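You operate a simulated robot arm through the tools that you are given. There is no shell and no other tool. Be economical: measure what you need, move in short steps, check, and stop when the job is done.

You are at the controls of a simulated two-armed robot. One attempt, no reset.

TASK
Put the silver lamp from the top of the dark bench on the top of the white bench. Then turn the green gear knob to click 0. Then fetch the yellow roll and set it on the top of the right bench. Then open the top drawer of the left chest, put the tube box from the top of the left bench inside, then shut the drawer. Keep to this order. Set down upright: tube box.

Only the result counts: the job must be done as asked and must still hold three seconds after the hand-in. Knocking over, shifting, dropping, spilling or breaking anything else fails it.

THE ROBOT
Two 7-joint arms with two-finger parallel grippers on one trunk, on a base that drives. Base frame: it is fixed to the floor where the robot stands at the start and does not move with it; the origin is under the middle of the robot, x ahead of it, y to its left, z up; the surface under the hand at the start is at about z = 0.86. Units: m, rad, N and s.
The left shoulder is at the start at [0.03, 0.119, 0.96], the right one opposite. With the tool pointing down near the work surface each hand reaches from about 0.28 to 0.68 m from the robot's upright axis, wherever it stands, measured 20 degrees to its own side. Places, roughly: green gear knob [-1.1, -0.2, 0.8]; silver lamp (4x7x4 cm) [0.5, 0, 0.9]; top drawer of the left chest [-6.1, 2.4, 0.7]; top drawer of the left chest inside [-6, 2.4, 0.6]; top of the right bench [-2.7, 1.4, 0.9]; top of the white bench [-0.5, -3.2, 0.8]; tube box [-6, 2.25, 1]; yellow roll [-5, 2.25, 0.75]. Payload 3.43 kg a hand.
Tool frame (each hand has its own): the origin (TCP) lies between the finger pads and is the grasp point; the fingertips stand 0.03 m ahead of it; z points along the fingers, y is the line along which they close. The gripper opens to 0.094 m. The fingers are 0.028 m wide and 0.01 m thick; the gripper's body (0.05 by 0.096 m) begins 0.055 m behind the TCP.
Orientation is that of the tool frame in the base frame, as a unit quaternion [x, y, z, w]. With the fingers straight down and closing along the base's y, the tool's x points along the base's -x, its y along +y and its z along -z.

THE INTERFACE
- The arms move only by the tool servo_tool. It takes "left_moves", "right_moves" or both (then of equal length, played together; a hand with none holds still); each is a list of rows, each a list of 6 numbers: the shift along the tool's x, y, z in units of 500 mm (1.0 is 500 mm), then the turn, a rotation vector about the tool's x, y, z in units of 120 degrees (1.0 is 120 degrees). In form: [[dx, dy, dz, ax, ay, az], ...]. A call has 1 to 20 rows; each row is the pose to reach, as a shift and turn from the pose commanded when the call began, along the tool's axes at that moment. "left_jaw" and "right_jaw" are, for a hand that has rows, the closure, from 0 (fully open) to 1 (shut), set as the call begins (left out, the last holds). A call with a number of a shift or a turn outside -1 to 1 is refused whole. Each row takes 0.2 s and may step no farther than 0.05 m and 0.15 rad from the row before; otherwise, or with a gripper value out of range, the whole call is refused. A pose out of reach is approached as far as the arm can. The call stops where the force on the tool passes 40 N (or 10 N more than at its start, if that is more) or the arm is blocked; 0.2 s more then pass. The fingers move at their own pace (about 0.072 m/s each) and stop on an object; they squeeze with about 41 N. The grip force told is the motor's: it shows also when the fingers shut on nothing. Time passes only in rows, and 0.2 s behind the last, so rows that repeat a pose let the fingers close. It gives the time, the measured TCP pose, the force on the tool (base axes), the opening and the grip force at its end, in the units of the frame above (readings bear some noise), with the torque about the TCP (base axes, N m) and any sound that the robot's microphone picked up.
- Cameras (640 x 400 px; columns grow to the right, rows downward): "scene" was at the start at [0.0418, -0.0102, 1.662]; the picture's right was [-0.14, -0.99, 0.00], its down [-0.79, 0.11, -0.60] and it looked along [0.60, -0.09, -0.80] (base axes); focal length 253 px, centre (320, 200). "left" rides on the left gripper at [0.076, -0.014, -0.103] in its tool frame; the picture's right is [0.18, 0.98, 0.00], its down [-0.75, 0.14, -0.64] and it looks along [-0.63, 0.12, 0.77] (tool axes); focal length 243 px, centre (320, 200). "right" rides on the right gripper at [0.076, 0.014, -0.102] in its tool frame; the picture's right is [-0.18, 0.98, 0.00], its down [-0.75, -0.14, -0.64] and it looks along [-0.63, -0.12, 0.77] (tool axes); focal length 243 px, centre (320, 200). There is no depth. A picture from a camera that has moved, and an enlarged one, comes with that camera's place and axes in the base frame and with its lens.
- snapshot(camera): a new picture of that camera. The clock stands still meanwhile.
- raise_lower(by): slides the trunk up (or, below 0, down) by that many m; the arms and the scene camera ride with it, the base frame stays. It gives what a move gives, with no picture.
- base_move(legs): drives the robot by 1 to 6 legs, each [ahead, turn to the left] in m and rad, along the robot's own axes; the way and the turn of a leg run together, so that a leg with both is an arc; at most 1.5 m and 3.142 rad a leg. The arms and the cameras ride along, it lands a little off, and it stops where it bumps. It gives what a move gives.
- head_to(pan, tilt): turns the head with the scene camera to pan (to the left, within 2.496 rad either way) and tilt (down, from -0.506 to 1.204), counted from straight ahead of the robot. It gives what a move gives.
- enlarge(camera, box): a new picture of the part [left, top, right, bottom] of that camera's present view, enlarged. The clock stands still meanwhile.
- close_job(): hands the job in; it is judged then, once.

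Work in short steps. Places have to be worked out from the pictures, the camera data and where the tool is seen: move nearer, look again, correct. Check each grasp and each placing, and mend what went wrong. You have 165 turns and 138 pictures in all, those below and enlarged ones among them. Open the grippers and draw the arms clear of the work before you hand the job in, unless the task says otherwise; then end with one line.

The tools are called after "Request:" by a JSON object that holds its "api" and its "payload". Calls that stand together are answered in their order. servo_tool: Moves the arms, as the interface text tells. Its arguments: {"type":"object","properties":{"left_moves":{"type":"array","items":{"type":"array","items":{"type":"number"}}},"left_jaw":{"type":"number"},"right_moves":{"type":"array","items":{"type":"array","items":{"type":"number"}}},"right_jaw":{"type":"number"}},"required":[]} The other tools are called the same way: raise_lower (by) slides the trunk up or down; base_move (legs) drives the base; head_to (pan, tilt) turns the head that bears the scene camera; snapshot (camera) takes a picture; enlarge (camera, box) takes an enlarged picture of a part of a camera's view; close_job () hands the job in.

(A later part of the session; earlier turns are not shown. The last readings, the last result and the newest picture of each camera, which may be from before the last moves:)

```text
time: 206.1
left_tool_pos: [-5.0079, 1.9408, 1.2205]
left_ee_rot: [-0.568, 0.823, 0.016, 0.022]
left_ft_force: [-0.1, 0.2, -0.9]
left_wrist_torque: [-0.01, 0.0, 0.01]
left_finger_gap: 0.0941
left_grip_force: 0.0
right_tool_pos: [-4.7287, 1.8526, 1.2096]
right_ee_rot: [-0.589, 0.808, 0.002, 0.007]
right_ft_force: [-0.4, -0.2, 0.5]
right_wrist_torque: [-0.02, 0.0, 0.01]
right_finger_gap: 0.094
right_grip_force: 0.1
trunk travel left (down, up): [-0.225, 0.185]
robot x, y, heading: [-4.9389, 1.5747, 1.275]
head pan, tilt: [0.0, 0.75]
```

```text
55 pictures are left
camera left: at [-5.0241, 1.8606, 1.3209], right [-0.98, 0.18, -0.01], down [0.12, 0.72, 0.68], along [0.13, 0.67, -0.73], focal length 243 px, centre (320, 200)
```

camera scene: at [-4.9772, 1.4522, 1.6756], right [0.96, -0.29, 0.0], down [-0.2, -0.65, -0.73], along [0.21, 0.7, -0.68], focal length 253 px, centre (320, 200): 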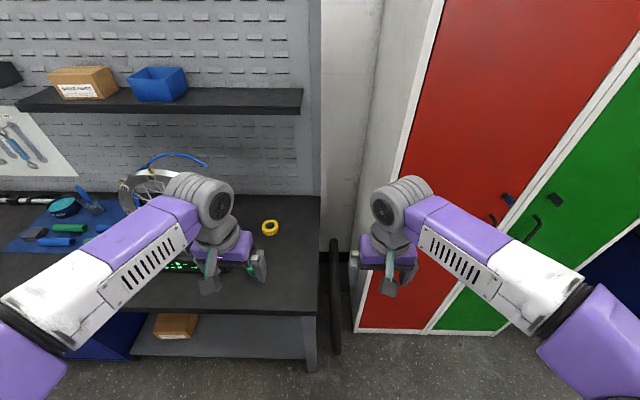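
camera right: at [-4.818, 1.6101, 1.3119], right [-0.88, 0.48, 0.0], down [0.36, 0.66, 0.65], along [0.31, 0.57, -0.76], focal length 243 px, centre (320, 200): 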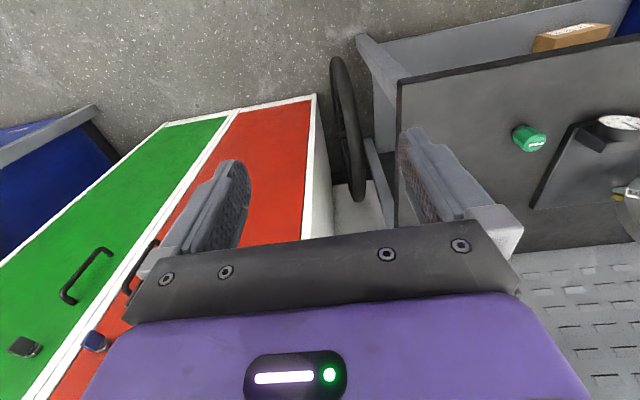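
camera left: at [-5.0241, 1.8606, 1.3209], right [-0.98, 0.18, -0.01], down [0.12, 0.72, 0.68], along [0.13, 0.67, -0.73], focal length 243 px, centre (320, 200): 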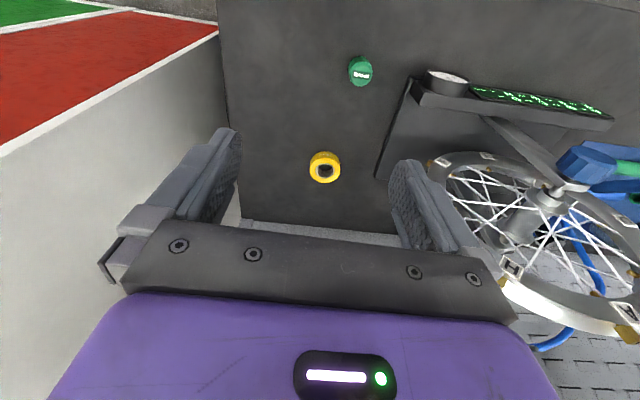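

The roll is about [-4.965, 2.27]. I'll move the left hand to hover above it at z≈0.90, tilting the tool 20° forward to help the reach.

Request:
{"api": "servo_tool", "payload": {"left_moves": [[-0.05, 0.013, 0.056, 0, -0.014, 0], [-0.1, 0.026, 0.112, 0, -0.028, 0], [-0.15, 0.039, 0.168, 0, -0.042, 0], [-0.2, 0.052, 0.224, 0, -0.056, 0], [-0.25, 0.065, 0.28, 0, -0.07, 0], [-0.3, 0.078, 0.336, 0, -0.084, 0], [-0.35, 0.09, 0.392, 0, -0.098, 0], [-0.4, 0.103, 0.448, 0, -0.112, 0], [-0.45, 0.116, 0.504, 0, -0.126, 0], [-0.5, 0.129, 0.56, 0, -0.14, 0], [-0.55, 0.14, 0.616, 0, -0.154, 0], [-0.61, 0.152, 0.676, 0, -0.167, 0], [-0.61, 0.152, 0.676, 0, -0.167, 0]], "left_jaw": 0}}

Request:
{"api": "snapshot", "payload": {"camera": "left"}}

Request:
{"api": "enlarge", "payload": {"camera": "scene", "box": [160, 160, 380, 320]}}

```text
time: 208.9
left_tool_pos: [-4.9631, 2.2684, 0.9017]
left_ee_rot: [-0.555, 0.807, 0.114, 0.166]
left_ft_force: [-0.5, 0.5, 0.4]
left_wrist_torque: [0.01, -0.01, -0.01]
left_finger_gap: 0.0938
left_grip_force: 0.0
right_tool_pos: [-4.7301, 1.8506, 1.2105]
right_ee_rot: [-0.589, 0.808, 0.003, 0.007]
right_ft_force: [-0.2, 0.5, 0.3]
right_wrist_torque: [0.04, 0.01, -0.03]
right_finger_gap: 0.0941
right_grip_force: 0.0
trunk travel left (down, up): [-0.225, 0.185]
robot x, y, heading: [-4.9354, 1.5766, 1.28]
head pan, tilt: [0.0, 0.75]
```

```text
54 pictures are left
camera left: at [-4.9897, 2.1612, 0.9668], right [-0.98, 0.19, -0.07], down [0.02, 0.46, 0.89], along [0.2, 0.87, -0.46], focal length 243 px, centre (320, 200)
```

left: 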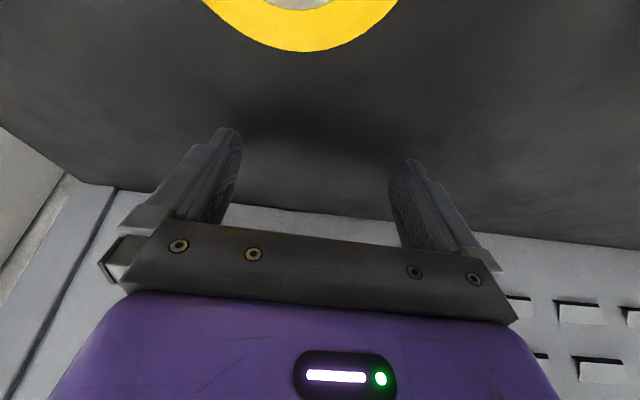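

```text
2.50 times, centred on (270, 240) of scene
camera zoom: at [-4.9259, 1.6228, 1.6757], right [0.96, -0.29, 0.0], down [-0.2, -0.65, -0.73], along [0.21, 0.7, -0.68], focal length 633 px, centre (445, 100)
```

zoom: 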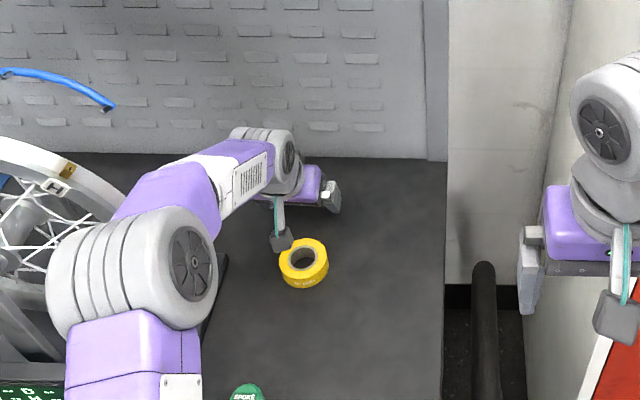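

The ring appears larger than expected, so it is closer: the bench top must be nearer z≈0.83–0.85 and the roll near [-4.97, 2.20]. I'll lift and pull back to look again before descending.

Request:
{"api": "servo_tool", "payload": {"left_moves": [[0.015, -0.009, -0.05, 0, 0, 0], [0.03, -0.018, -0.1, 0, 0, 0], [0.045, -0.027, -0.15, 0, 0, 0], [0.058, -0.036, -0.199, 0, 0, 0], [0.058, -0.036, -0.199, 0, 0, 0]]}}

Request:
{"api": "snapshot", "payload": {"camera": "left"}}

```text
time: 210.1
left_tool_pos: [-4.9705, 2.2019, 0.9814]
left_ee_rot: [-0.556, 0.807, 0.114, 0.164]
left_ft_force: [-0.5, -0.3, -0.2]
left_wrist_torque: [0.01, -0.02, 0.01]
left_finger_gap: 0.094
left_grip_force: 0.1
right_tool_pos: [-4.7297, 1.8518, 1.2097]
right_ee_rot: [-0.589, 0.808, 0.003, 0.006]
right_ft_force: [0.6, -0.6, 0.0]
right_wrist_torque: [-0.03, 0.01, -0.02]
right_finger_gap: 0.094
right_grip_force: 0.1
trunk travel left (down, up): [-0.225, 0.185]
robot x, y, heading: [-4.9416, 1.5726, 1.278]
head pan, tilt: [0.0, 0.75]
```

```text
52 pictures are left
camera left: at [-4.9975, 2.0939, 1.0465], right [-0.98, 0.19, -0.07], down [0.02, 0.46, 0.89], along [0.2, 0.87, -0.46], focal length 243 px, centre (320, 200)
```

left: 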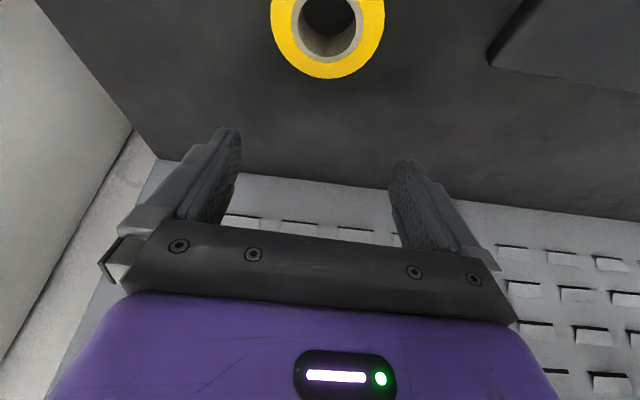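

Consistent solution: ring centre ≈[-4.974, 2.175], ring top z≈0.87, diameter ≈7.3 cm. That's in reach without tilt, so I'll make the tool vertical and hover right above.

Request:
{"api": "servo_tool", "payload": {"left_moves": [[0.02, -0.003, 0.005, 0, 0.05, 0], [0.04, -0.006, 0.01, 0, 0.1, 0], [0.06, -0.009, 0.02, 0, 0.15, 0], [0.072, -0.012, 0.034, 0, 0.195, 0], [0.072, -0.012, 0.034, 0, 0.195, 0]]}}

Request:
{"api": "snapshot", "payload": {"camera": "left"}}

```text
time: 211.3
left_tool_pos: [-4.9751, 2.1743, 0.9516]
left_ee_rot: [-0.568, 0.823, -0.002, -0.002]
left_ft_force: [-0.2, 0.5, 0.0]
left_wrist_torque: [0.0, 0.01, 0.01]
left_finger_gap: 0.0941
left_grip_force: 0.0
right_tool_pos: [-4.7292, 1.8514, 1.2103]
right_ee_rot: [-0.588, 0.809, 0.004, 0.007]
right_ft_force: [0.8, 0.2, -0.4]
right_wrist_torque: [0.03, 0.03, 0.01]
right_finger_gap: 0.0937
right_grip_force: 0.0
trunk travel left (down, up): [-0.225, 0.185]
robot x, y, heading: [-4.9392, 1.5705, 1.278]
head pan, tilt: [0.0, 0.75]
```

```text
51 pictures are left
camera left: at [-4.9893, 2.0993, 1.0555], right [-0.98, 0.18, 0.0], down [0.14, 0.76, 0.64], along [0.11, 0.63, -0.77], focal length 243 px, centre (320, 200)
```

left: 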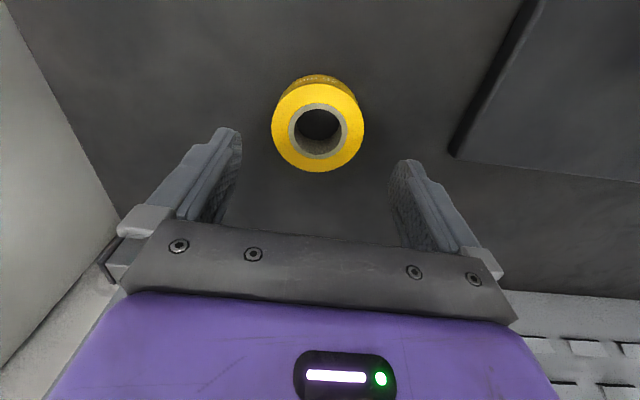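

The ring is centred under the hand (top z≈0.871). I'll descend to z≈0.884.

Request:
{"api": "servo_tool", "payload": {"left_moves": [[0, 0, 0.05, 0, 0, 0], [0, 0, 0.09, 0, 0, 0], [0, 0, 0.115, 0, 0, 0], [0, 0, 0.13, 0, 0, 0], [0, 0, 0.135, 0, 0, 0], [0, 0, 0.135, 0, 0, 0]]}}

Request:
{"api": "snapshot", "payload": {"camera": "left"}}

```text
time: 212.6
left_tool_pos: [-4.9751, 2.1754, 0.8905]
left_ee_rot: [-0.567, 0.824, 0.0, 0.0]
left_ft_force: [-4.5, -11.5, 16.7]
left_wrist_torque: [-0.66, -0.04, -0.03]
left_finger_gap: 0.094
left_grip_force: 0.1
right_tool_pos: [-4.7301, 1.8489, 1.2117]
right_ee_rot: [-0.589, 0.808, 0.005, 0.008]
right_ft_force: [0.4, 0.1, -0.3]
right_wrist_torque: [0.0, 0.0, 0.0]
right_finger_gap: 0.0939
right_grip_force: 0.0
trunk travel left (down, up): [-0.225, 0.185]
robot x, y, heading: [-4.942, 1.572, 1.282]
head pan, tilt: [0.0, 0.75]
stopped in row 6 (left hand): the force on the tool passed its limit at 42 N (the readings are from after the stop); the commanded pose is now the measured one
```

```text
50 pictures are left
camera left: at [-4.9891, 2.0985, 0.9938], right [-0.98, 0.18, 0.0], down [0.14, 0.75, 0.64], along [0.11, 0.63, -0.77], focal length 243 px, centre (320, 200)
```

left: 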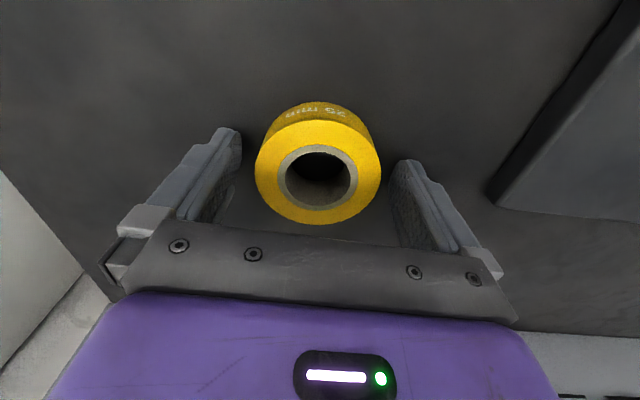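

The tips touch the bench at TCP z≈0.89 (bench ≈0.86) with the ring between the fingers. I'll lift 3 mm, close, and lift off.

Request:
{"api": "servo_tool", "payload": {"left_moves": [[0, 0, -0.006, 0, 0, 0], [0, 0, -0.006, 0, 0, 0]]}}

Request:
{"api": "servo_tool", "payload": {"left_moves": [[0, 0, 0, 0, 0, 0], [0, 0, 0, 0, 0, 0], [0, 0, 0, 0, 0, 0]], "left_jaw": 1}}

Request:
{"api": "servo_tool", "payload": {"left_moves": [[0, 0, -0.06, 0, 0, 0], [0, 0, -0.14, 0, 0, 0], [0, 0, -0.22, 0, 0, 0], [0, 0, -0.3, 0, 0, 0], [0.08, 0, -0.34, 0, 0, 0], [0.16, 0, -0.4, 0, 0, 0], [0.24, 0, -0.46, 0, 0, 0], [0.32, 0, -0.52, 0, 0, 0], [0.4, 0, -0.58, 0, 0, 0], [0.44, 0, -0.6, 0, 0, 0]]}}

Request:
{"api": "snapshot", "payload": {"camera": "left"}}

```text
time: 213.2
left_tool_pos: [-4.9748, 2.1765, 0.89]
left_ee_rot: [-0.568, 0.823, 0.002, 0.002]
left_ft_force: [-1.0, -0.6, 1.6]
left_wrist_torque: [0.0, 0.07, 0.04]
left_finger_gap: 0.0939
left_grip_force: 0.1
right_tool_pos: [-4.7297, 1.8511, 1.21]
right_ee_rot: [-0.588, 0.809, 0.004, 0.007]
right_ft_force: [0.1, -0.2, -0.1]
right_wrist_torque: [0.01, -0.01, 0.03]
right_finger_gap: 0.0937
right_grip_force: 0.0
trunk travel left (down, up): [-0.225, 0.185]
robot x, y, heading: [-4.9407, 1.5721, 1.278]
head pan, tilt: [0.0, 0.75]
```

```text
time: 214.0
left_tool_pos: [-4.9748, 2.1766, 0.8918]
left_ee_rot: [-0.567, 0.823, 0.001, 0.001]
left_ft_force: [0.5, -0.3, 0.0]
left_wrist_torque: [0.01, 0.02, -0.02]
left_finger_gap: 0.0664
left_grip_force: 41.4
right_tool_pos: [-4.7301, 1.8513, 1.2093]
right_ee_rot: [-0.588, 0.809, 0.002, 0.007]
right_ft_force: [0.7, -0.4, 0.8]
right_wrist_torque: [0.05, -0.02, 0.01]
right_finger_gap: 0.0942
right_grip_force: 0.1
trunk travel left (down, up): [-0.225, 0.185]
robot x, y, heading: [-4.9389, 1.573, 1.285]
head pan, tilt: [0.0, 0.75]
```

```text
time: 216.2
left_tool_pos: [-5.0525, 1.9705, 1.1902]
left_ee_rot: [-0.568, 0.823, 0.0, 0.001]
left_ft_force: [0.4, -0.5, 0.4]
left_wrist_torque: [-0.02, 0.0, -0.01]
left_finger_gap: 0.0666
left_grip_force: 40.9
right_tool_pos: [-4.7294, 1.852, 1.211]
right_ee_rot: [-0.588, 0.809, 0.003, 0.007]
right_ft_force: [0.0, 0.4, -0.3]
right_wrist_torque: [-0.01, -0.01, -0.03]
right_finger_gap: 0.094
right_grip_force: 0.1
trunk travel left (down, up): [-0.225, 0.185]
robot x, y, heading: [-4.9366, 1.5736, 1.279]
head pan, tilt: [0.0, 0.75]
```

```text
49 pictures are left
camera left: at [-5.0673, 1.8942, 1.2933], right [-0.98, 0.18, 0.0], down [0.13, 0.75, 0.64], along [0.11, 0.63, -0.77], focal length 243 px, centre (320, 200)
```

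left: 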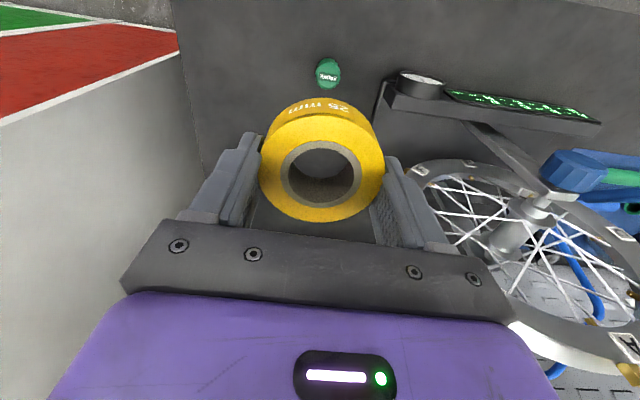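

The roll is held (gap 0.066). Next I'll back out, turn right and drive back along the corridor at u≈0.17 to the right bench's free area between the blue mat and blue tray.

Request:
{"api": "base_move", "payload": {"legs": [[-0.2, 0], [0, -1.58], [1.4, 0]]}}

```text
time: 228.3
left_tool_pos: [-3.261, 1.0564, 1.1898]
left_ee_rot: [0.19, 0.982, 0.0, 0.002]
left_ft_force: [0.2, 0.5, -0.8]
left_wrist_torque: [-0.03, 0.05, -0.02]
left_finger_gap: 0.0666
left_grip_force: 41.4
right_tool_pos: [-3.3876, 0.7348, 1.2101]
right_ee_rot: [0.165, 0.986, -0.002, 0.006]
right_ft_force: [-0.7, 0.0, 0.4]
right_wrist_torque: [0.01, 0.0, -0.01]
right_finger_gap: 0.094
right_grip_force: 0.0
trunk travel left (down, up): [-0.225, 0.185]
robot x, y, heading: [-3.6618, 0.9488, -0.311]
head pan, tilt: [0.0, 0.75]
```

On course (u≈0.19). Continuing 1.45 m and turning left to face the right bench.

Request:
{"api": "base_move", "payload": {"legs": [[0, 0.02], [1.45, 0], [0, 1.56]]}}

Request:
{"api": "head_to", "payload": {"pan": 0.1, "tilt": 0.8}}

Request:
{"api": "snapshot", "payload": {"camera": "scene"}}

Request:
{"api": "snapshot", "payload": {"camera": "left"}}

```text
time: 239.6
left_tool_pos: [-2.3814, 0.9433, 1.1896]
left_ee_rot: [-0.569, 0.823, 0.001, 0.001]
left_ft_force: [-0.2, -0.4, -0.3]
left_wrist_torque: [0.0, 0.01, 0.01]
left_finger_gap: 0.0666
left_grip_force: 40.8
right_tool_pos: [-2.0581, 0.8248, 1.2102]
right_ee_rot: [-0.59, 0.808, 0.003, 0.007]
right_ft_force: [0.0, 0.1, -0.2]
right_wrist_torque: [-0.01, 0.01, 0.0]
right_finger_gap: 0.0941
right_grip_force: 0.0
trunk travel left (down, up): [-0.225, 0.185]
robot x, y, heading: [-2.2686, 0.5462, 1.281]
head pan, tilt: [0.0, 0.75]
```

```text
time: 240.3
left_tool_pos: [-2.3816, 0.9432, 1.1889]
left_ee_rot: [-0.569, 0.822, 0.001, 0.0]
left_ft_force: [-0.2, -0.1, -1.3]
left_wrist_torque: [0.02, 0.0, -0.01]
left_finger_gap: 0.0664
left_grip_force: 40.5
right_tool_pos: [-2.0574, 0.8239, 1.2103]
right_ee_rot: [-0.588, 0.809, 0.003, 0.007]
right_ft_force: [-0.6, 0.8, -0.7]
right_wrist_torque: [-0.03, 0.0, 0.0]
right_finger_gap: 0.094
right_grip_force: 0.0
trunk travel left (down, up): [-0.225, 0.185]
robot x, y, heading: [-2.2695, 0.5421, 1.282]
head pan, tilt: [0.099, 0.799]
```

```text
48 pictures are left
camera scene: at [-2.2623, 0.5957, 1.6716], right [0.98, -0.19, 0.0], down [-0.14, -0.7, -0.7], along [0.13, 0.68, -0.72], focal length 253 px, centre (320, 200)
```

scene: 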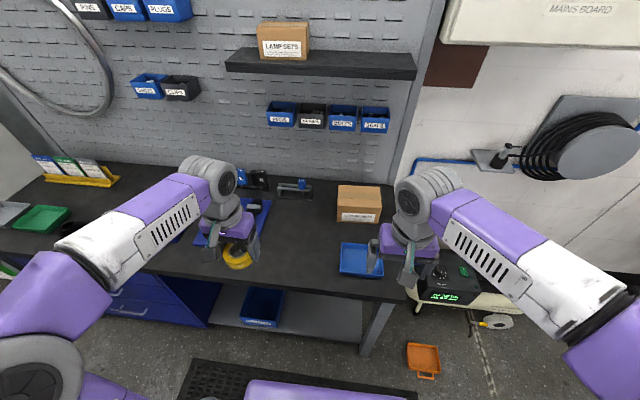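

```text
47 pictures are left
camera left: at [-2.3954, 0.8668, 1.2931], right [-0.98, 0.18, 0.0], down [0.13, 0.75, 0.64], along [0.11, 0.63, -0.76], focal length 243 px, centre (320, 200)
```

left: 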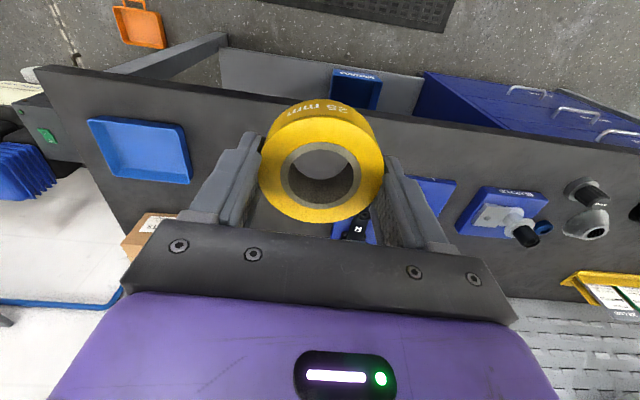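

The free spot ≈[-2.25, 1.13] lies between the blue mat and blue tray. I'll bring the roll there at z≈0.95.

Request:
{"api": "servo_tool", "payload": {"left_moves": [[-0.05, -0.012, 0.03, 0, 0, 0], [-0.1, -0.024, 0.06, 0, 0, 0], [-0.16, -0.04, 0.09, 0, 0, 0], [-0.22, -0.055, 0.13, 0, 0, 0], [-0.28, -0.07, 0.18, 0, 0, 0], [-0.34, -0.085, 0.24, 0, 0, 0], [-0.4, -0.1, 0.3, 0, 0, 0], [-0.443, -0.113, 0.37, 0, 0, 0], [-0.443, -0.113, 0.43, 0, 0, 0], [-0.443, -0.113, 0.48, 0, 0, 0], [-0.443, -0.113, 0.48, 0, 0, 0]]}}

Request:
{"api": "snapshot", "payload": {"camera": "left"}}

Request:
{"api": "enlarge", "payload": {"camera": "scene", "box": [180, 140, 420, 310]}}

```text
time: 242.7
left_tool_pos: [-2.2487, 1.1311, 0.9506]
left_ee_rot: [-0.568, 0.823, 0.001, 0.001]
left_ft_force: [-0.2, 0.5, -0.7]
left_wrist_torque: [-0.04, -0.03, -0.02]
left_finger_gap: 0.0665
left_grip_force: 40.9
right_tool_pos: [-2.059, 0.824, 1.2092]
right_ee_rot: [-0.589, 0.808, 0.004, 0.007]
right_ft_force: [0.1, -0.7, -0.1]
right_wrist_torque: [0.0, 0.02, 0.01]
right_finger_gap: 0.0937
right_grip_force: 0.0
trunk travel left (down, up): [-0.225, 0.185]
robot x, y, heading: [-2.2637, 0.544, 1.279]
head pan, tilt: [0.099, 0.799]
```

```text
46 pictures are left
camera left: at [-2.2637, 1.0548, 1.0544], right [-0.98, 0.18, 0.0], down [0.13, 0.75, 0.65], along [0.11, 0.63, -0.76], focal length 243 px, centre (320, 200)
```

left: 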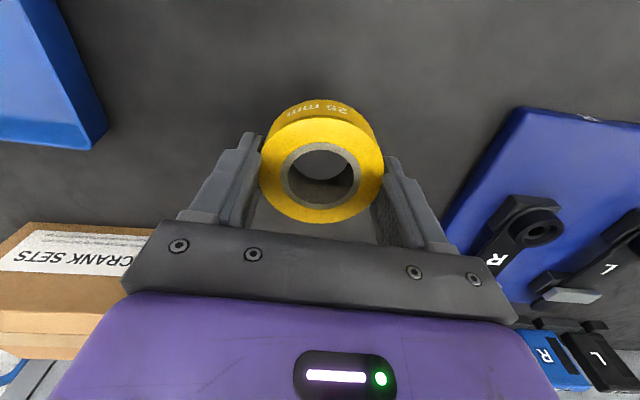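

```text
2.35 times, centred on (300, 225) of scene
camera zoom: at [-2.2626, 0.5953, 1.6717], right [0.98, -0.19, 0.0], down [-0.14, -0.7, -0.7], along [0.13, 0.68, -0.72], focal length 596 px, centre (367, 141)
```

zoom: 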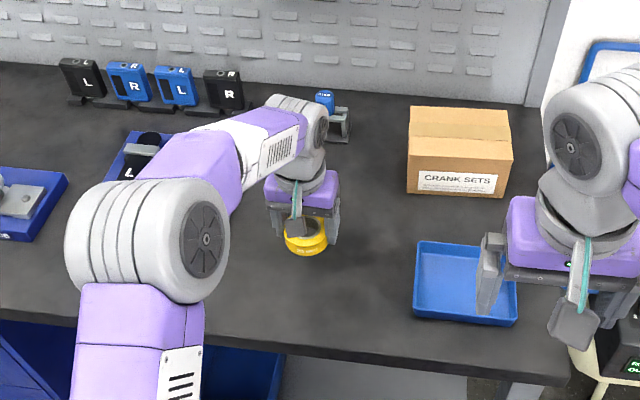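

Free all round. Creeping down to contact.

Request:
{"api": "servo_tool", "payload": {"left_moves": [[0, 0, 0.05, 0, 0, 0], [0, 0, 0.09, 0, 0, 0], [0, 0, 0.104, 0, 0, 0], [0, 0, 0.112, 0, 0, 0], [0, 0, 0.118, 0, 0, 0], [0, 0, 0.124, 0, 0, 0], [0, 0, 0.124, 0, 0, 0]]}}

```text
time: 244.3
left_tool_pos: [-2.2495, 1.1324, 0.8914]
left_ee_rot: [-0.568, 0.823, 0.002, 0.002]
left_ft_force: [-1.9, -0.5, 11.8]
left_wrist_torque: [-0.22, 0.06, -0.05]
left_finger_gap: 0.0664
left_grip_force: 40.8
right_tool_pos: [-2.0583, 0.8225, 1.2112]
right_ee_rot: [-0.589, 0.808, 0.005, 0.007]
right_ft_force: [0.0, -0.7, 0.5]
right_wrist_torque: [0.03, -0.01, 0.02]
right_finger_gap: 0.0942
right_grip_force: 0.1
trunk travel left (down, up): [-0.225, 0.185]
robot x, y, heading: [-2.268, 0.5466, 1.281]
head pan, tilt: [0.099, 0.799]
```

Light contact (12 N) at z≈0.891: the roll is on the bench. I'll release and rise, then verify.

Request:
{"api": "servo_tool", "payload": {"left_moves": [[0, 0, 0, 0, 0, 0], [0, 0, 0, 0, 0, 0], [0, 0, 0, 0, 0, 0]], "left_jaw": 0}}

Request:
{"api": "servo_tool", "payload": {"left_moves": [[0, 0, -0.06, 0, 0, 0], [0, 0, -0.14, 0, 0, 0], [0, 0, -0.22, 0, 0, 0], [0, 0, -0.3, 0, 0, 0], [0.08, 0.02, -0.34, 0, 0, 0], [0.16, 0.04, -0.4, 0, 0, 0], [0.24, 0.06, -0.46, 0, 0, 0], [0.32, 0.08, -0.52, 0, 0, 0], [0.38, 0.09, -0.58, 0, 0, 0], [0.4, 0.1, -0.6, 0, 0, 0]]}}

Request:
{"api": "snapshot", "payload": {"camera": "left"}}

```text
time: 245.1
left_tool_pos: [-2.2499, 1.1313, 0.8898]
left_ee_rot: [-0.569, 0.822, 0.003, 0.004]
left_ft_force: [-7.1, 5.9, 21.1]
left_wrist_torque: [-0.33, -0.3, 0.17]
left_finger_gap: 0.0901
left_grip_force: 0.0
right_tool_pos: [-2.0589, 0.824, 1.2103]
right_ee_rot: [-0.589, 0.808, 0.002, 0.007]
right_ft_force: [0.3, -0.5, -1.1]
right_wrist_torque: [0.01, 0.03, -0.04]
right_finger_gap: 0.0944
right_grip_force: 0.1
trunk travel left (down, up): [-0.225, 0.185]
robot x, y, heading: [-2.266, 0.5421, 1.278]
head pan, tilt: [0.099, 0.799]
```

```text
refused: row 6 steps farther than a row can; nothing moved
```

```text
44 pictures are left
camera left: at [-2.2647, 1.0554, 0.9934], right [-0.98, 0.17, 0.0], down [0.13, 0.75, 0.65], along [0.11, 0.64, -0.76], focal length 243 px, centre (320, 200)
```

left: 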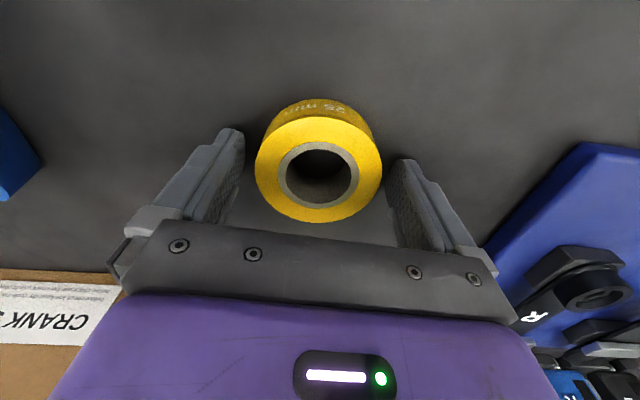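

The jaws are open and the roll rests on the bench; the lift was refused for step size. Retrying with smaller steps.

Request:
{"api": "servo_tool", "payload": {"left_moves": [[0, 0, -0.06, 0, 0, 0], [0, 0, -0.14, 0, 0, 0], [0, 0, -0.22, 0, 0, 0], [0, 0, -0.3, 0, 0, 0], [0.07, 0.01, -0.34, 0, 0, 0], [0.14, 0.02, -0.39, 0, 0, 0], [0.21, 0.03, -0.44, 0, 0, 0], [0.28, 0.05, -0.49, 0, 0, 0], [0.34, 0.07, -0.54, 0, 0, 0], [0.38, 0.08, -0.6, 0, 0, 0]]}}

Request:
{"api": "enlarge", "payload": {"camera": "scene", "box": [180, 140, 420, 310]}}

```text
time: 247.3
left_tool_pos: [-2.3542, 0.9648, 1.1878]
left_ee_rot: [-0.569, 0.823, 0.001, 0.001]
left_ft_force: [-0.3, 0.1, -0.5]
left_wrist_torque: [-0.01, -0.03, 0.02]
left_finger_gap: 0.0939
left_grip_force: 0.2
right_tool_pos: [-2.058, 0.8241, 1.2103]
right_ee_rot: [-0.588, 0.808, 0.003, 0.006]
right_ft_force: [0.0, 0.0, 0.2]
right_wrist_torque: [0.03, 0.0, 0.0]
right_finger_gap: 0.094
right_grip_force: 0.1
trunk travel left (down, up): [-0.225, 0.185]
robot x, y, heading: [-2.272, 0.5442, 1.285]
head pan, tilt: [0.099, 0.799]
```

```text
2.35 times, centred on (300, 225) of scene
camera zoom: at [-2.2627, 0.5948, 1.6717], right [0.98, -0.19, 0.0], down [-0.14, -0.7, -0.7], along [0.13, 0.69, -0.72], focal length 596 px, centre (367, 141)
```

zoom: 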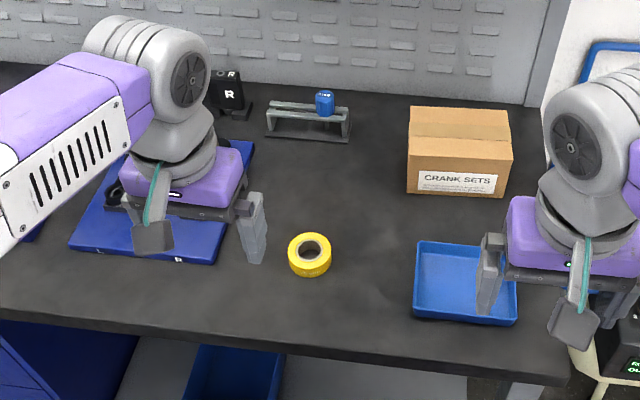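

The roll is set on the right bench. Now back to the left bench: turn left and drive 3.6 m along the wall at u≈0.16.

Request:
{"api": "base_move", "payload": {"legs": [[0, 1.555], [1.5, 0], [1.4, 0], [0.7, 0]]}}

Request:
{"api": "head_to", "payload": {"pan": -0.7, "tilt": 0.6}}

Request:
{"api": "snapshot", "payload": {"camera": "scene"}}

```text
time: 268.6
left_tool_pos: [-6.1528, 1.4921, 1.1877]
left_ee_rot: [0.984, -0.175, -0.001, 0.0]
left_ft_force: [-0.3, -1.2, 0.4]
left_wrist_torque: [0.02, -0.01, -0.02]
left_finger_gap: 0.0939
left_grip_force: 0.0
right_tool_pos: [-6.014, 1.7902, 1.2103]
right_ee_rot: [0.989, -0.15, -0.007, -0.001]
right_ft_force: [-1.1, 1.0, -0.2]
right_wrist_torque: [0.01, -0.01, 0.02]
right_finger_gap: 0.0938
right_grip_force: 0.0
trunk travel left (down, up): [-0.225, 0.185]
robot x, y, heading: [-5.7318, 1.5848, 2.857]
head pan, tilt: [0.099, 0.799]
```

```text
time: 269.7
left_tool_pos: [-6.1534, 1.4917, 1.1882]
left_ee_rot: [0.984, -0.175, -0.001, 0.0]
left_ft_force: [0.4, -0.4, 0.1]
left_wrist_torque: [-0.02, 0.02, -0.01]
left_finger_gap: 0.0941
left_grip_force: 0.2
right_tool_pos: [-6.0142, 1.7888, 1.2105]
right_ee_rot: [0.989, -0.151, -0.007, -0.002]
right_ft_force: [0.7, -0.7, 0.3]
right_wrist_torque: [0.0, -0.02, 0.0]
right_finger_gap: 0.0944
right_grip_force: 0.1
trunk travel left (down, up): [-0.225, 0.185]
robot x, y, heading: [-5.7349, 1.5816, 2.861]
head pan, tilt: [-0.7, 0.6]
```

```text
42 pictures are left
camera scene: at [-5.7546, 1.6477, 1.6885], right [0.83, 0.56, 0.0], down [0.31, -0.47, -0.82], along [-0.46, 0.69, -0.57], focal length 253 px, centre (320, 200)
```

scene: 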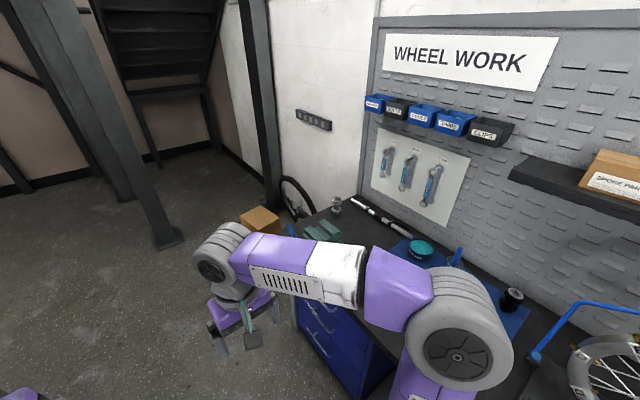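

The blue chest and a cardboard box are at the bench's far end. I'll drive 0.35 m farther and turn right to face the bench.

Request:
{"api": "base_move", "payload": {"legs": [[0.35, 0], [0, -1.585]]}}

Request:
{"api": "head_to", "payload": {"pan": 0.0, "tilt": 0.85}}

Request:
{"api": "snapshot", "payload": {"camera": "scene"}}

Request:
{"api": "snapshot", "payload": {"camera": "left"}}

```text
time: 275.9
left_tool_pos: [-6.1502, 2.1026, 1.1883]
left_ee_rot: [-0.563, 0.827, 0.001, 0.001]
left_ft_force: [0.0, 0.0, -0.4]
left_wrist_torque: [-0.03, 0.0, 0.0]
left_finger_gap: 0.094
left_grip_force: 0.1
right_tool_pos: [-5.857, 1.9556, 1.2106]
right_ee_rot: [-0.584, 0.812, 0.004, 0.008]
right_ft_force: [0.1, 0.4, -0.5]
right_wrist_torque: [0.0, 0.01, 0.06]
right_finger_gap: 0.094
right_grip_force: 0.0
trunk travel left (down, up): [-0.225, 0.185]
robot x, y, heading: [-6.0712, 1.6817, 1.263]
head pan, tilt: [-0.7, 0.6]
```

```text
time: 276.9
left_tool_pos: [-6.151, 2.1017, 1.1884]
left_ee_rot: [-0.563, 0.826, 0.001, 0.002]
left_ft_force: [0.4, -0.6, -0.3]
left_wrist_torque: [-0.02, -0.04, 0.03]
left_finger_gap: 0.094
left_grip_force: 0.0
right_tool_pos: [-5.8552, 1.9553, 1.2109]
right_ee_rot: [-0.583, 0.812, 0.005, 0.007]
right_ft_force: [0.2, -0.5, 0.2]
right_wrist_torque: [0.03, 0.0, -0.02]
right_finger_gap: 0.094
right_grip_force: 0.0
trunk travel left (down, up): [-0.225, 0.185]
robot x, y, heading: [-6.0685, 1.6786, 1.266]
head pan, tilt: [0.0, 0.85]
```

```text
41 pictures are left
camera scene: at [-6.0567, 1.7255, 1.6676], right [0.95, -0.3, 0.0], down [-0.22, -0.72, -0.66], along [0.2, 0.63, -0.75], focal length 253 px, centre (320, 200)
```

scene: 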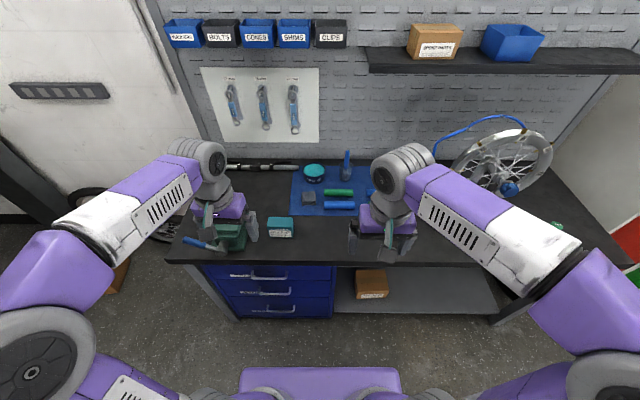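

```text
40 pictures are left
camera left: at [-6.1659, 2.0256, 1.2913], right [-0.98, 0.19, 0.0], down [0.14, 0.75, 0.64], along [0.12, 0.63, -0.76], focal length 243 px, centre (320, 200)
```

left: 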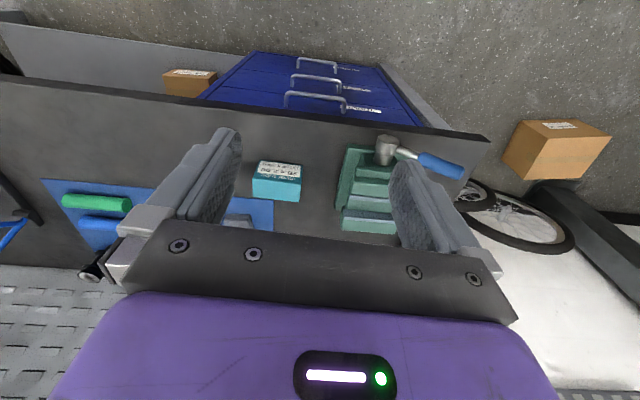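

The tube box is the small teal box at about [-6.02, 2.30]; the chest's top drawer has a bar handle just under the bench edge near [-6.14, 2.2, 0.72]. I'll back off 0.22 m, lower the trunk, and turn the left hand to point forward.

Request:
{"api": "base_move", "payload": {"legs": [[-0.22, 0]]}}

Request:
{"api": "raise_lower", "payload": {"by": -0.22}}

Request:
{"api": "servo_tool", "payload": {"left_moves": [[-0.012, 0.002, 0.04, 0, -0.0625, 0], [-0.024, 0.005, 0.08, 0, -0.125, 0], [-0.036, 0.007, 0.12, 0, -0.1875, 0], [-0.048, 0.01, 0.16, 0, -0.25, 0], [-0.06, 0.012, 0.2, 0, -0.3125, 0], [-0.072, 0.015, 0.24, 0, -0.375, 0], [-0.084, 0.017, 0.29, 0, -0.4375, 0], [-0.096, 0.02, 0.33, 0, -0.5, 0], [-0.108, 0.022, 0.37, 0, -0.5625, 0], [-0.12, 0.025, 0.41, 0, -0.625, 0], [-0.132, 0.027, 0.45, 0, -0.6875, 0], [-0.14, 0.03, 0.5, 0, -0.75, 0], [-0.14, 0.03, 0.5, 0, -0.75, 0]]}}

```text
time: 278.6
left_tool_pos: [-6.217, 1.8917, 1.1886]
left_ee_rot: [-0.563, 0.826, 0.001, 0.002]
left_ft_force: [-0.9, -0.4, 0.0]
left_wrist_torque: [0.02, 0.01, 0.01]
left_finger_gap: 0.0938
left_grip_force: 0.0
right_tool_pos: [-5.9212, 1.7467, 1.21]
right_ee_rot: [-0.584, 0.811, 0.004, 0.007]
right_ft_force: [-0.2, -0.3, -0.7]
right_wrist_torque: [0.05, 0.0, 0.01]
right_finger_gap: 0.0942
right_grip_force: 0.1
trunk travel left (down, up): [-0.225, 0.185]
robot x, y, heading: [-6.1339, 1.4713, 1.269]
head pan, tilt: [0.0, 0.85]
```

```text
time: 281.0
left_tool_pos: [-6.217, 1.8919, 0.9671]
left_ee_rot: [-0.564, 0.826, 0.001, 0.002]
left_ft_force: [-0.4, 0.3, -0.9]
left_wrist_torque: [0.02, 0.01, 0.01]
left_finger_gap: 0.0941
left_grip_force: 0.0
right_tool_pos: [-5.9214, 1.7469, 0.9908]
right_ee_rot: [-0.584, 0.812, 0.005, 0.007]
right_ft_force: [0.2, -0.8, -0.4]
right_wrist_torque: [-0.03, -0.01, 0.0]
right_finger_gap: 0.0939
right_grip_force: 0.0
trunk travel left (down, up): [-0.005, 0.405]
robot x, y, heading: [-6.1363, 1.47, 1.272]
head pan, tilt: [0.0, 0.85]
```

```text
time: 283.8
left_tool_pos: [-6.2895, 1.9746, 0.7514]
left_ee_rot: [-0.396, 0.585, 0.397, 0.586]
left_ft_force: [-0.5, -0.3, 0.1]
left_wrist_torque: [-0.06, -0.01, -0.01]
left_finger_gap: 0.094
left_grip_force: 0.2
left hand out of reach, approached as far as the arm can: row 6, 7, 8, 9, 10, 11, 12, 13
right_tool_pos: [-5.9217, 1.7474, 0.99]
right_ee_rot: [-0.584, 0.811, 0.003, 0.006]
right_ft_force: [0.4, -0.1, 0.6]
right_wrist_torque: [-0.01, 0.01, -0.03]
right_finger_gap: 0.0941
right_grip_force: 0.0
trunk travel left (down, up): [-0.005, 0.405]
robot x, y, heading: [-6.1341, 1.4694, 1.273]
head pan, tilt: [0.0, 0.85]
```

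The hand points forward. Now rolling it +90° so the fingers close vertically around the bar.

Request:
{"api": "servo_tool", "payload": {"left_moves": [[0, 0, 0, 0, 0, 0.07], [0, -0.01, 0, 0, 0, 0.14], [0, -0.02, 0, 0, 0, 0.21], [0, -0.03, 0, 0, 0, 0.28], [0.01, -0.04, 0, 0, 0, 0.35], [0.02, -0.05, 0, 0, 0, 0.42], [0.03, -0.06, 0, 0, 0, 0.49], [0.04, -0.07, 0, 0, 0, 0.56], [0.04, -0.08, 0, 0, 0, 0.63], [0.04, -0.09, 0, 0, 0, 0.7], [0.04, -0.1, 0, 0, 0, 0.75], [0.04, -0.1, 0, 0, 0, 0.75]]}}

Request:
{"api": "snapshot", "payload": {"camera": "left"}}

Request:
{"api": "enlarge", "payload": {"camera": "scene", "box": [160, 140, 400, 320]}}

```text
time: 286.4
left_tool_pos: [-6.2912, 1.9596, 0.7499]
left_ee_rot: [0.134, 0.695, 0.694, 0.133]
left_ft_force: [0.9, 1.0, -0.3]
left_wrist_torque: [0.01, -0.01, -0.03]
left_finger_gap: 0.094
left_grip_force: 0.1
left hand out of reach, approached as far as the arm can: row 2, 3, 4, 5, 6, 7, 8, 9, 10, 11, 12
right_tool_pos: [-5.9211, 1.748, 0.9896]
right_ee_rot: [-0.584, 0.812, 0.004, 0.007]
right_ft_force: [0.0, -0.6, -0.8]
right_wrist_torque: [0.0, 0.0, 0.01]
right_finger_gap: 0.0941
right_grip_force: 0.1
trunk travel left (down, up): [-0.005, 0.405]
robot x, y, heading: [-6.1375, 1.4722, 1.27]
head pan, tilt: [0.0, 0.85]
```

```text
39 pictures are left
camera left: at [-6.4012, 1.8933, 0.738], right [-0.17, 0.07, 0.98], down [0.46, -0.88, 0.14], along [0.87, 0.48, 0.12], focal length 243 px, centre (320, 200)
```

left: 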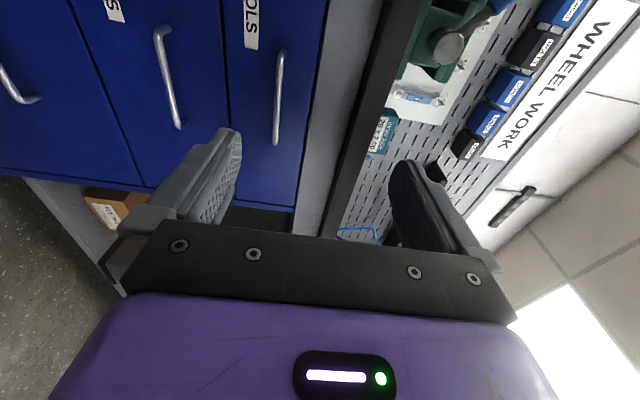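

```text
2.22 times, centred on (280, 230) of scene
camera zoom: at [-6.1219, 1.5166, 1.4476], right [0.96, -0.3, 0.0], down [-0.22, -0.72, -0.66], along [0.2, 0.63, -0.75], focal length 563 px, centre (409, 133)
```

zoom: 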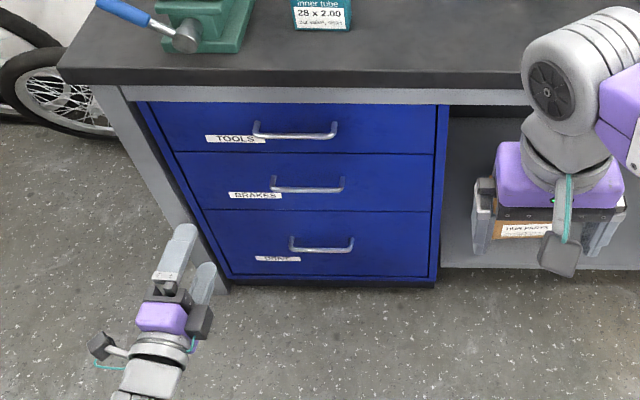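

Triangulation puts the top ("TOOLS") handle at about [-6.115, 2.24, 0.68]. I'll lower the hand 7 cm, shift 6 cm right and straighten the yaw by 4°.

Request:
{"api": "servo_tool", "payload": {"left_moves": [[-0.03, -0.035, 0, 0, 0.01, 0], [-0.06, -0.07, 0, 0, 0.02, 0], [-0.09, -0.105, 0, 0, 0.03, 0], [-0.12, -0.14, 0, 0, 0.037, 0], [-0.12, -0.14, 0, 0, 0.037, 0]]}}

```text
time: 287.6
left_tool_pos: [-6.3344, 1.9281, 0.7091]
left_ee_rot: [0.107, 0.699, 0.699, 0.108]
left_ft_force: [0.2, -0.4, 0.4]
left_wrist_torque: [-0.01, -0.02, 0.01]
left_finger_gap: 0.094
left_grip_force: 0.0
left hand out of reach, approached as far as the arm can: row 1, 2, 3, 4, 5
right_tool_pos: [-5.9214, 1.747, 0.9901]
right_ee_rot: [-0.584, 0.811, 0.004, 0.007]
right_ft_force: [-0.1, 0.4, 0.2]
right_wrist_torque: [0.0, 0.02, 0.01]
right_finger_gap: 0.0939
right_grip_force: 0.1
trunk travel left (down, up): [-0.005, 0.405]
robot x, y, heading: [-6.1361, 1.469, 1.276]
head pan, tilt: [0.0, 0.85]
```

The arm drifted left instead: a wrist limit for a level tool this low. Pitching the tool ~25° downward should relieve it; I'll combine that with the rightward shift.

Request:
{"api": "servo_tool", "payload": {"left_moves": [[0, 0, 0, 0.05, 0, 0], [-0.02, 0, 0, 0.1, 0, 0], [-0.06, 0, 0, 0.16, 0, 0], [-0.12, 0, 0, 0.21, 0, 0], [-0.18, 0, 0, 0.23, 0, 0], [-0.236, 0, 0, 0.23, 0, 0], [-0.236, 0, 0, 0.23, 0, 0]]}}

```text
time: 289.2
left_tool_pos: [-6.2453, 1.9489, 0.6931]
left_ee_rot: [0.127, 0.846, 0.513, 0.077]
left_ft_force: [-0.1, 0.6, -0.4]
left_wrist_torque: [-0.03, -0.03, 0.01]
left_finger_gap: 0.0941
left_grip_force: 0.1
left hand out of reach, approached as far as the arm can: row 3, 4, 5, 6, 7
right_tool_pos: [-5.9224, 1.7479, 0.9903]
right_ee_rot: [-0.585, 0.811, 0.004, 0.007]
right_ft_force: [-0.4, -0.6, -0.2]
right_wrist_torque: [0.01, 0.0, 0.02]
right_finger_gap: 0.0942
right_grip_force: 0.0
trunk travel left (down, up): [-0.005, 0.405]
robot x, y, heading: [-6.1341, 1.4696, 1.273]
head pan, tilt: [0.0, 0.85]
```

Better: the hand is at 0.247 left with a 27° down-pitch, and the handle at 0.208 left. I'll turn the base 0.05 right to line up and drive 0.2 m ahead, then look.

Request:
{"api": "base_move", "payload": {"legs": [[0, -0.05], [0.2, 0]]}}

Request:
{"api": "snapshot", "payload": {"camera": "left"}}

Request:
{"api": "enlarge", "payload": {"camera": "scene", "box": [160, 180, 400, 360]}}

```text
time: 291.2
left_tool_pos: [-6.1519, 2.1401, 0.693]
left_ee_rot: [0.148, 0.842, 0.51, 0.091]
left_ft_force: [0.3, -0.4, 0.1]
left_wrist_torque: [0.01, 0.02, 0.01]
left_finger_gap: 0.0937
left_grip_force: 0.2
right_tool_pos: [-5.8399, 1.9213, 0.9907]
right_ee_rot: [-0.563, 0.827, 0.002, 0.006]
right_ft_force: [-0.5, -0.7, -0.5]
right_wrist_torque: [0.01, 0.0, -0.02]
right_finger_gap: 0.094
right_grip_force: 0.0
trunk travel left (down, up): [-0.005, 0.405]
robot x, y, heading: [-6.0664, 1.6584, 1.222]
head pan, tilt: [0.0, 0.85]
```

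```text
37 pictures are left
camera left: at [-6.2582, 2.0754, 0.7288], right [-0.02, 0.49, 0.87], down [0.53, -0.73, 0.42], along [0.85, 0.47, -0.25], focal length 243 px, centre (320, 200)
```

left: 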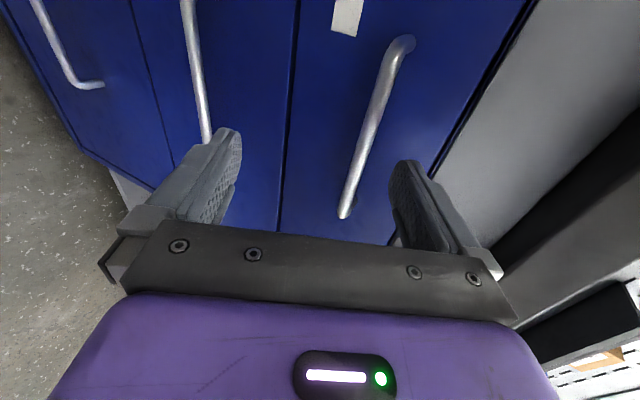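

```text
2.22 times, centred on (280, 270) of scene
camera zoom: at [-6.0513, 1.7018, 1.4476], right [0.94, -0.35, 0.0], down [-0.26, -0.71, -0.66], along [0.23, 0.62, -0.75], focal length 563 px, centre (409, 44)
```

zoom: 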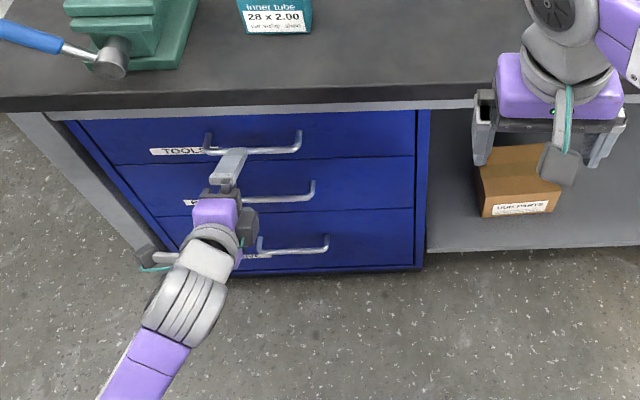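

The handle centre is at about [-6.122, 2.243, 0.692]: ~0.107 m straight ahead at the right height. I'll narrow the jaws to 5 cm, trim up 5 mm and drive 0.06 m, then look.

Request:
{"api": "servo_tool", "payload": {"left_moves": [[0, 0.005, 0, 0, 0, 0], [0, 0.01, 0, 0, 0, 0], [0, 0.01, 0, 0, 0, 0]], "left_jaw": 0.45}}

Request:
{"api": "base_move", "payload": {"legs": [[0.06, 0]]}}

Request:
{"api": "snapshot", "payload": {"camera": "left"}}

```text
time: 292.0
left_tool_pos: [-6.1515, 2.1425, 0.6975]
left_ee_rot: [0.149, 0.842, 0.511, 0.091]
left_ft_force: [0.3, 0.3, 0.1]
left_wrist_torque: [-0.05, -0.02, -0.01]
left_finger_gap: 0.0514
left_grip_force: 0.0
right_tool_pos: [-5.8394, 1.9208, 0.9909]
right_ee_rot: [-0.563, 0.826, 0.004, 0.007]
right_ft_force: [-0.3, 0.6, -0.2]
right_wrist_torque: [-0.01, 0.04, -0.02]
right_finger_gap: 0.0939
right_grip_force: 0.1
trunk travel left (down, up): [-0.005, 0.405]
robot x, y, heading: [-6.0668, 1.659, 1.217]
head pan, tilt: [0.0, 0.85]
```

```text
time: 293.0
left_tool_pos: [-6.1323, 2.1945, 0.7008]
left_ee_rot: [0.148, 0.841, 0.512, 0.091]
left_ft_force: [-1.3, -2.9, -1.7]
left_wrist_torque: [-0.03, 0.03, 0.05]
left_finger_gap: 0.0502
left_grip_force: 0.0
right_tool_pos: [-5.8192, 1.975, 0.9906]
right_ee_rot: [-0.563, 0.827, 0.003, 0.007]
right_ft_force: [-0.2, 0.3, 0.1]
right_wrist_torque: [0.04, 0.01, -0.01]
right_finger_gap: 0.0938
right_grip_force: 0.0
trunk travel left (down, up): [-0.005, 0.405]
robot x, y, heading: [-6.0482, 1.7113, 1.221]
head pan, tilt: [0.0, 0.85]
stopped in leg 1: the force on the tool passed its limit at 60 N (the readings are from after the stop); the commanded pose is now the measured one
```

```text
35 pictures are left
camera left: at [-6.2386, 2.1286, 0.7354], right [-0.02, 0.49, 0.87], down [0.53, -0.73, 0.42], along [0.85, 0.47, -0.25], focal length 243 px, centre (320, 200)
```

left: 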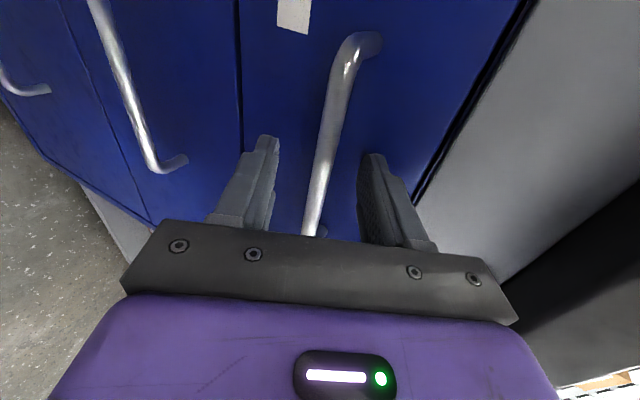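

Contact: an upper fingertip evidently reached the drawer face, and the bar runs between the fingers. I'll close and see whether it grips.

Request:
{"api": "servo_tool", "payload": {"left_moves": [[0, 0, 0, 0, 0, 0], [0, 0, 0, 0, 0, 0], [0, 0, 0, 0, 0, 0], [0, 0, 0, 0, 0, 0]], "left_jaw": 1}}

Request:
{"api": "snapshot", "payload": {"camera": "left"}}

```text
time: 294.0
left_tool_pos: [-6.1327, 2.1935, 0.6997]
left_ee_rot: [0.148, 0.841, 0.512, 0.092]
left_ft_force: [-0.3, 1.5, 4.4]
left_wrist_torque: [-0.31, -1.11, 0.58]
left_finger_gap: 0.0108
left_grip_force: 44.9
right_tool_pos: [-5.8199, 1.9744, 0.991]
right_ee_rot: [-0.563, 0.826, 0.004, 0.006]
right_ft_force: [-0.2, 0.0, -1.1]
right_wrist_torque: [0.02, 0.0, 0.01]
right_finger_gap: 0.0939
right_grip_force: 0.1
trunk travel left (down, up): [-0.005, 0.405]
robot x, y, heading: [-6.0495, 1.7101, 1.219]
head pan, tilt: [0.0, 0.85]
```

```text
34 pictures are left
camera left: at [-6.2385, 2.1288, 0.7357], right [-0.02, 0.49, 0.87], down [0.53, -0.73, 0.42], along [0.85, 0.47, -0.24], focal length 243 px, centre (320, 200)
```

left: 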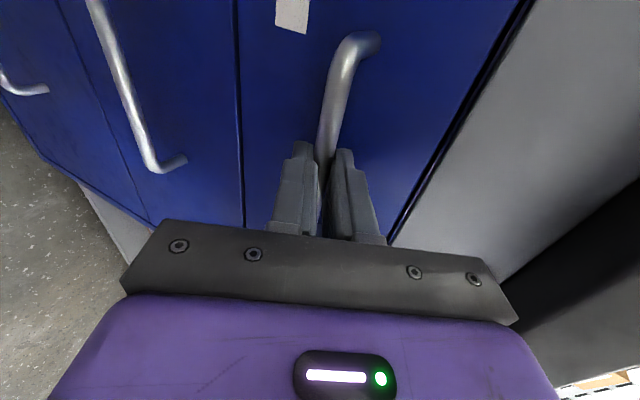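

The bar is gripped (gap 0.011). I'll pull by reversing 0.12 m and check.

Request:
{"api": "base_move", "payload": {"legs": [[-0.12, 0]]}}

Request:
{"api": "enlarge", "payload": {"camera": "scene", "box": [160, 180, 400, 360]}}

```text
time: 295.3
left_tool_pos: [-6.1701, 2.0807, 0.7006]
left_ee_rot: [0.15, 0.84, 0.512, 0.094]
left_ft_force: [22.0, -8.5, 1.9]
left_wrist_torque: [-0.4, -1.54, -0.27]
left_finger_gap: 0.0111
left_grip_force: 44.4
right_tool_pos: [-5.8598, 1.8617, 0.9891]
right_ee_rot: [-0.562, 0.827, 0.003, 0.007]
right_ft_force: [-0.4, -0.6, -0.2]
right_wrist_torque: [0.03, 0.01, 0.03]
right_finger_gap: 0.0943
right_grip_force: 0.0
trunk travel left (down, up): [-0.005, 0.405]
robot x, y, heading: [-6.0892, 1.5975, 1.221]
head pan, tilt: [0.0, 0.85]
```

```text
2.22 times, centred on (280, 270) of scene
camera zoom: at [-6.0713, 1.6411, 1.4476], right [0.94, -0.35, 0.0], down [-0.26, -0.7, -0.66], along [0.23, 0.62, -0.75], focal length 563 px, centre (409, 44)
```

zoom: 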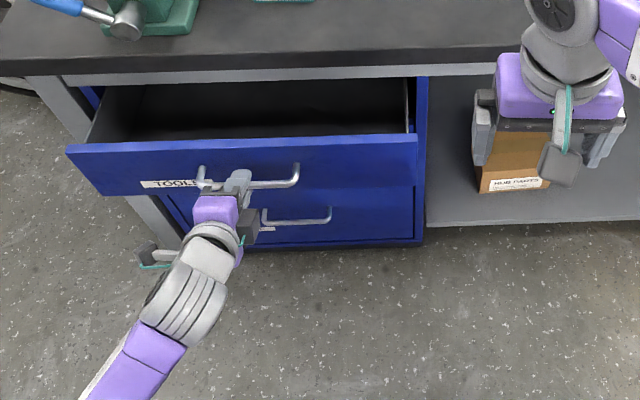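

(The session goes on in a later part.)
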